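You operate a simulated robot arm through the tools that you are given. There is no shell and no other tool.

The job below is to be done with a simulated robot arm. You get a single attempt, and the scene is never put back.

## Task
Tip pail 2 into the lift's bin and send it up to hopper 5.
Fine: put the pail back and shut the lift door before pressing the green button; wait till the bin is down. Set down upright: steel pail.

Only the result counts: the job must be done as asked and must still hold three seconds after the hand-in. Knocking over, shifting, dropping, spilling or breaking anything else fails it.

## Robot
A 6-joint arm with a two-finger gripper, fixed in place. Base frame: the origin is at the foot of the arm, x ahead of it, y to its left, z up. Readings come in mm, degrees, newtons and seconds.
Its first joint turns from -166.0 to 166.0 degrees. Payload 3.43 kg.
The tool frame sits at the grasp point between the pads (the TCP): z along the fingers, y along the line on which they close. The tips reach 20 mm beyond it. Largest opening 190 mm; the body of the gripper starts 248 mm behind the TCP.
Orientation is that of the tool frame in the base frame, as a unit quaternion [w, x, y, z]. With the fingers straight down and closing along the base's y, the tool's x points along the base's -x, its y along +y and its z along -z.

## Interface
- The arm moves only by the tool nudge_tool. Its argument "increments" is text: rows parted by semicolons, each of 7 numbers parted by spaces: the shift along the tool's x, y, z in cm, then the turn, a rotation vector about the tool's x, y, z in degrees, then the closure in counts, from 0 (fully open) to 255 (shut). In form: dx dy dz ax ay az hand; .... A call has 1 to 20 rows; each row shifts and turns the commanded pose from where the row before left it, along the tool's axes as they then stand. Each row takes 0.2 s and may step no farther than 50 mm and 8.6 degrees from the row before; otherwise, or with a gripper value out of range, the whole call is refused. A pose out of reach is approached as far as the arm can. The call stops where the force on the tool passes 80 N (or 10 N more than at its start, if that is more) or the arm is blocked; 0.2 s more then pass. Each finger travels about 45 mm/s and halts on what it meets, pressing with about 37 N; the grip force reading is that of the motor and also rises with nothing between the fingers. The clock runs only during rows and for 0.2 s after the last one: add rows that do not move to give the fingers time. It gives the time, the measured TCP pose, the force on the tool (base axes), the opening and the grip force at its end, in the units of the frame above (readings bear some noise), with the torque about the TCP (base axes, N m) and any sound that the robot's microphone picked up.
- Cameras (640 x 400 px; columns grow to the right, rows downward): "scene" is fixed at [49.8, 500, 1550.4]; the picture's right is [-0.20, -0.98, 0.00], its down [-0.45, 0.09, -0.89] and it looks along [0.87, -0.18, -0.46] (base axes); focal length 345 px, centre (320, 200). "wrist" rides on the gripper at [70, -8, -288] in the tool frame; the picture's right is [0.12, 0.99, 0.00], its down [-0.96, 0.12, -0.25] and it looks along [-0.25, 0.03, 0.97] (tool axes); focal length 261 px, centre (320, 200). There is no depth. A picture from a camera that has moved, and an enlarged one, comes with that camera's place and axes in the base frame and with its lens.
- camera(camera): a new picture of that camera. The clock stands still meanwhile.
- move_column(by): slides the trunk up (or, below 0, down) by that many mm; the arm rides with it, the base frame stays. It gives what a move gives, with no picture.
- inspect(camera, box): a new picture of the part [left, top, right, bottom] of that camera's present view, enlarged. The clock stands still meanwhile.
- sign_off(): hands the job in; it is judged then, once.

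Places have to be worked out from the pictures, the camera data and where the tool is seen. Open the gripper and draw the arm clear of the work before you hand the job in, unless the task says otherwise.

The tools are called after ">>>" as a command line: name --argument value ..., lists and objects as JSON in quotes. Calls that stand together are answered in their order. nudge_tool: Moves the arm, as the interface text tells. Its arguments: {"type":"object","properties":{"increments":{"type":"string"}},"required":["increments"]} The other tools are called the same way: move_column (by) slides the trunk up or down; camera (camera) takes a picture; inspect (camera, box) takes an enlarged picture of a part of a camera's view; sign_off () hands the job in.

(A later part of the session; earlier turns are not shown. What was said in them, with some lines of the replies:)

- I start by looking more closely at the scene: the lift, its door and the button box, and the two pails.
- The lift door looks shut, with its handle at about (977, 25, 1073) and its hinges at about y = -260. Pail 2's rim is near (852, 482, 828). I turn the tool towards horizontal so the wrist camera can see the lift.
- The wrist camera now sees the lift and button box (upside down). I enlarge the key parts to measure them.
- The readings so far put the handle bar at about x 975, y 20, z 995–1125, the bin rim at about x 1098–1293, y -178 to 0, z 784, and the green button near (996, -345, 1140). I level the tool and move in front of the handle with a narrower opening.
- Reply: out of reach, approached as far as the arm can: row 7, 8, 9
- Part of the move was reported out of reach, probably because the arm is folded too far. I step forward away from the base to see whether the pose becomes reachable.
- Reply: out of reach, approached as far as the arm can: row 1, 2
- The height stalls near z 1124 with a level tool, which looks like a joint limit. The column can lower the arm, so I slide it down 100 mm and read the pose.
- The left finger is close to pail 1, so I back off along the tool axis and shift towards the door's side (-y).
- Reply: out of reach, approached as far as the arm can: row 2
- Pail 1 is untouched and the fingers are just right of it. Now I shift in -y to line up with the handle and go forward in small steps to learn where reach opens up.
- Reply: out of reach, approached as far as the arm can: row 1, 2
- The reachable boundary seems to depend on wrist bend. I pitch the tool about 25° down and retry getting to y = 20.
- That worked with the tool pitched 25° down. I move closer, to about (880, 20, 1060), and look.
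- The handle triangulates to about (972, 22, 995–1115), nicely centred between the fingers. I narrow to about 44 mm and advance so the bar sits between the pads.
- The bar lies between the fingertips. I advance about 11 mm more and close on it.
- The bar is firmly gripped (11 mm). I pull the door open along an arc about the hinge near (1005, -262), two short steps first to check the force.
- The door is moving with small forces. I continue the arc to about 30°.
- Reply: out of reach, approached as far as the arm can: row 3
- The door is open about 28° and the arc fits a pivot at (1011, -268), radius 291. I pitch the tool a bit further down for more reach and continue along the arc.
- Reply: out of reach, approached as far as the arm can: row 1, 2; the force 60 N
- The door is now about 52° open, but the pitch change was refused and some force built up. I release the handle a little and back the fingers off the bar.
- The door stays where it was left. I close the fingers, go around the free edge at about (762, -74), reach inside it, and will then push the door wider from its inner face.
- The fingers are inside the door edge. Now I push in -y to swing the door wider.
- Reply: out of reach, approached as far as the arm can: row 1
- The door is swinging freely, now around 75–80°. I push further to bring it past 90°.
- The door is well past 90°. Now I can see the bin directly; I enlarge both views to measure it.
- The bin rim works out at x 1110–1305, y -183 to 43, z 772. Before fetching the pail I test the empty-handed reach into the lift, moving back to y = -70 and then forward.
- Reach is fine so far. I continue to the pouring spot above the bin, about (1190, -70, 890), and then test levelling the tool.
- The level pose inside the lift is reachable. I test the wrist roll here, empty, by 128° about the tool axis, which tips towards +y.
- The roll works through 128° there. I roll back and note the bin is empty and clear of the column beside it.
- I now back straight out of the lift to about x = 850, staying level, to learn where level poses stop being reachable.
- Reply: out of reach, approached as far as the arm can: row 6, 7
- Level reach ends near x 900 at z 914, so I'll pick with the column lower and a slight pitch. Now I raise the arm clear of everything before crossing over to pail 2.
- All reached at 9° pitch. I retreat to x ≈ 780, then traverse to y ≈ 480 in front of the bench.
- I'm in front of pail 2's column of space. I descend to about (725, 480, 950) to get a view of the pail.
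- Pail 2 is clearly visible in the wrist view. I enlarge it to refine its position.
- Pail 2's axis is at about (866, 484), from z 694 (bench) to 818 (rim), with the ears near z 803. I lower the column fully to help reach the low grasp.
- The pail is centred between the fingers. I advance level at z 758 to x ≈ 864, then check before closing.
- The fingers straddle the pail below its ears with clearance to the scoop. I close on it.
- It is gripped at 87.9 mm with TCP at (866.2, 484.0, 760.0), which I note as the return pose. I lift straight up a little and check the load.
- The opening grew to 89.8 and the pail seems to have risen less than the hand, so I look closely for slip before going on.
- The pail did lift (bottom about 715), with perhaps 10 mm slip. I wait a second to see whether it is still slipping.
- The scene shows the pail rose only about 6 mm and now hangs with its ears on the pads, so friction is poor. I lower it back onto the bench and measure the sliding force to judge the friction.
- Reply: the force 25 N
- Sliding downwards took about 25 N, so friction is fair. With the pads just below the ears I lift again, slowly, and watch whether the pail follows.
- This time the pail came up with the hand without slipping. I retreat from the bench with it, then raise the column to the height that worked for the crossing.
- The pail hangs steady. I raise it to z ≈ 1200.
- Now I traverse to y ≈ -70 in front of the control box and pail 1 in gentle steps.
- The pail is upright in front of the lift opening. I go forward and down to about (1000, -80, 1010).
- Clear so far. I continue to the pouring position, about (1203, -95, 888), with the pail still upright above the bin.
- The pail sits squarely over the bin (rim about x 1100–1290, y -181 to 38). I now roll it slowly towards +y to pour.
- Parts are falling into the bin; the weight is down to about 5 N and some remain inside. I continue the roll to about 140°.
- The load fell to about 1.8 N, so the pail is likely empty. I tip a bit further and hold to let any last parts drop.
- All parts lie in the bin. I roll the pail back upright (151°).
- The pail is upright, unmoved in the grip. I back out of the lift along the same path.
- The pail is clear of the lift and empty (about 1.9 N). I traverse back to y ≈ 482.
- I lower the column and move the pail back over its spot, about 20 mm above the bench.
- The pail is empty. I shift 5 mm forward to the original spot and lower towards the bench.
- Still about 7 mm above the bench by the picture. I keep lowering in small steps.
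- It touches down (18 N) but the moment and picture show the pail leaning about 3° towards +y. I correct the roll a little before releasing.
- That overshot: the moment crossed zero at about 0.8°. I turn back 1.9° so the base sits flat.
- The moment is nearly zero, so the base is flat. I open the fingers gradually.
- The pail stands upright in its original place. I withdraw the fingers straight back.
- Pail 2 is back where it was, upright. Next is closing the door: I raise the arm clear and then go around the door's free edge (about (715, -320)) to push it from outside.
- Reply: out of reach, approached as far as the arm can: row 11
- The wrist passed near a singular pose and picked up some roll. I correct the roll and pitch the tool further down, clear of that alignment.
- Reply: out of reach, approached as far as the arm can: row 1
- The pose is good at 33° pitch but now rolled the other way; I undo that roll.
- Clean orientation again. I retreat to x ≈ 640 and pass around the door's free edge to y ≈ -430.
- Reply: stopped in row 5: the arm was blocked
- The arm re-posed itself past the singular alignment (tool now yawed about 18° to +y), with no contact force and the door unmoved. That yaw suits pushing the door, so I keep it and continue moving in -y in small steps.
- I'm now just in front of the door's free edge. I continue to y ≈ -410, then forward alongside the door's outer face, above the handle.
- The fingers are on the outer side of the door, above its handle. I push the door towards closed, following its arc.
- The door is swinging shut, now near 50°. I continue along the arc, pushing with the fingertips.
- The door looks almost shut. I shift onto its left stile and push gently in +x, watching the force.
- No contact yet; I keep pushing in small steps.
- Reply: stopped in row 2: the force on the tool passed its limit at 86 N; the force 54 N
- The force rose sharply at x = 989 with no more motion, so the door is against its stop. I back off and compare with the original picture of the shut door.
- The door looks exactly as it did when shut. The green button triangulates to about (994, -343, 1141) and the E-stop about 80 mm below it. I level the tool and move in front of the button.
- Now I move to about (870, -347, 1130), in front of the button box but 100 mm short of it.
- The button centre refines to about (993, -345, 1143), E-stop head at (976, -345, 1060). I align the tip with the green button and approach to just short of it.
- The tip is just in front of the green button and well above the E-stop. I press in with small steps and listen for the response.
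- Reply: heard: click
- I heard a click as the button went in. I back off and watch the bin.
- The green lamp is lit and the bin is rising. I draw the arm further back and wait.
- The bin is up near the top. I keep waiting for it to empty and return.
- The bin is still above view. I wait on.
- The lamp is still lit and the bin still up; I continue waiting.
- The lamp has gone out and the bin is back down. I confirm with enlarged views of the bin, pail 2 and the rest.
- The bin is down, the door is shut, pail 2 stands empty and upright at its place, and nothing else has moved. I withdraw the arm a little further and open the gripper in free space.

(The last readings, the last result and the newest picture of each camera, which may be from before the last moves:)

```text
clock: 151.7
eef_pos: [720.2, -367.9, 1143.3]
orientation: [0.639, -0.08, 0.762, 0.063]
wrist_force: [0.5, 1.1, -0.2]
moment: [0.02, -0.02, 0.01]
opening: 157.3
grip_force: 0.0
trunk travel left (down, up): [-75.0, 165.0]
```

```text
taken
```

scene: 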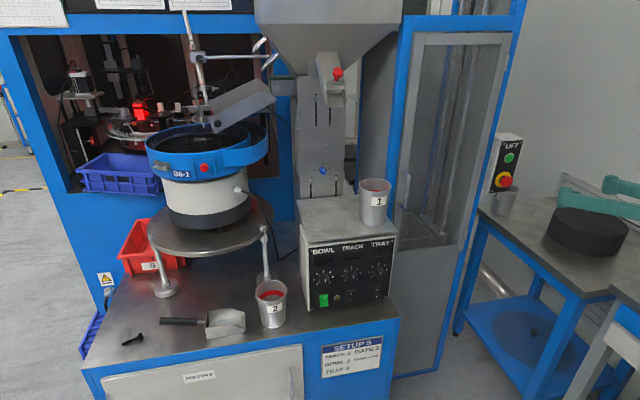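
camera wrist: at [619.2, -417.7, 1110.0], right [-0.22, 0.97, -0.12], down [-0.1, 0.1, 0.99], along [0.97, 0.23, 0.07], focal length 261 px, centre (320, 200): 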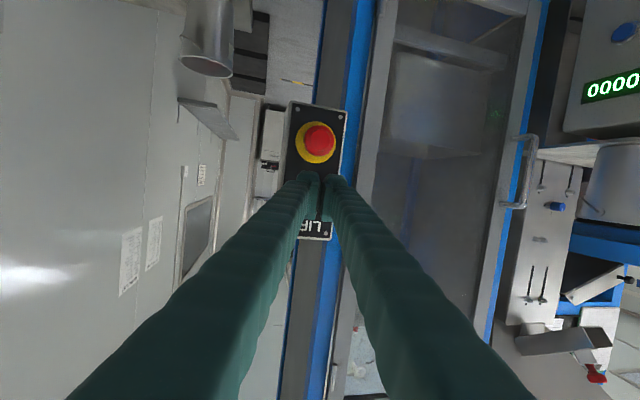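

The gripper is open and the arm is clear, with the lift idle, its bin down and door shut. I hand the job in.

>>> sign_off

```text
The job is handed in.
```

I tipped pail 2 into the lift's bin and sent the load up to hopper 5. The job is handed in; no verdict has come back yet.

- **Pail:** It is empty and standing upright on the bench, within about 2–3 mm of where it started. On the first lift it slipped about 20 mm in the grip. I set it back down and regripped it, and nothing spilled.
- **Lift:** I put the pail back and shut the door before pressing the green button. The button clicked, its lamp lit and the bin went up out of sight. I waited until the lamp went out and the bin was down again.
- **Load:** All the parts I could see landed in the bin. I could not see them drop into the hopper itself. "Hopper 5" is the one above the bench marked "FEEDER 5".
- **Everything else:** The pictures show the other pails, the scoop and the controls where they were. I left the arm drawn back with the gripper open.
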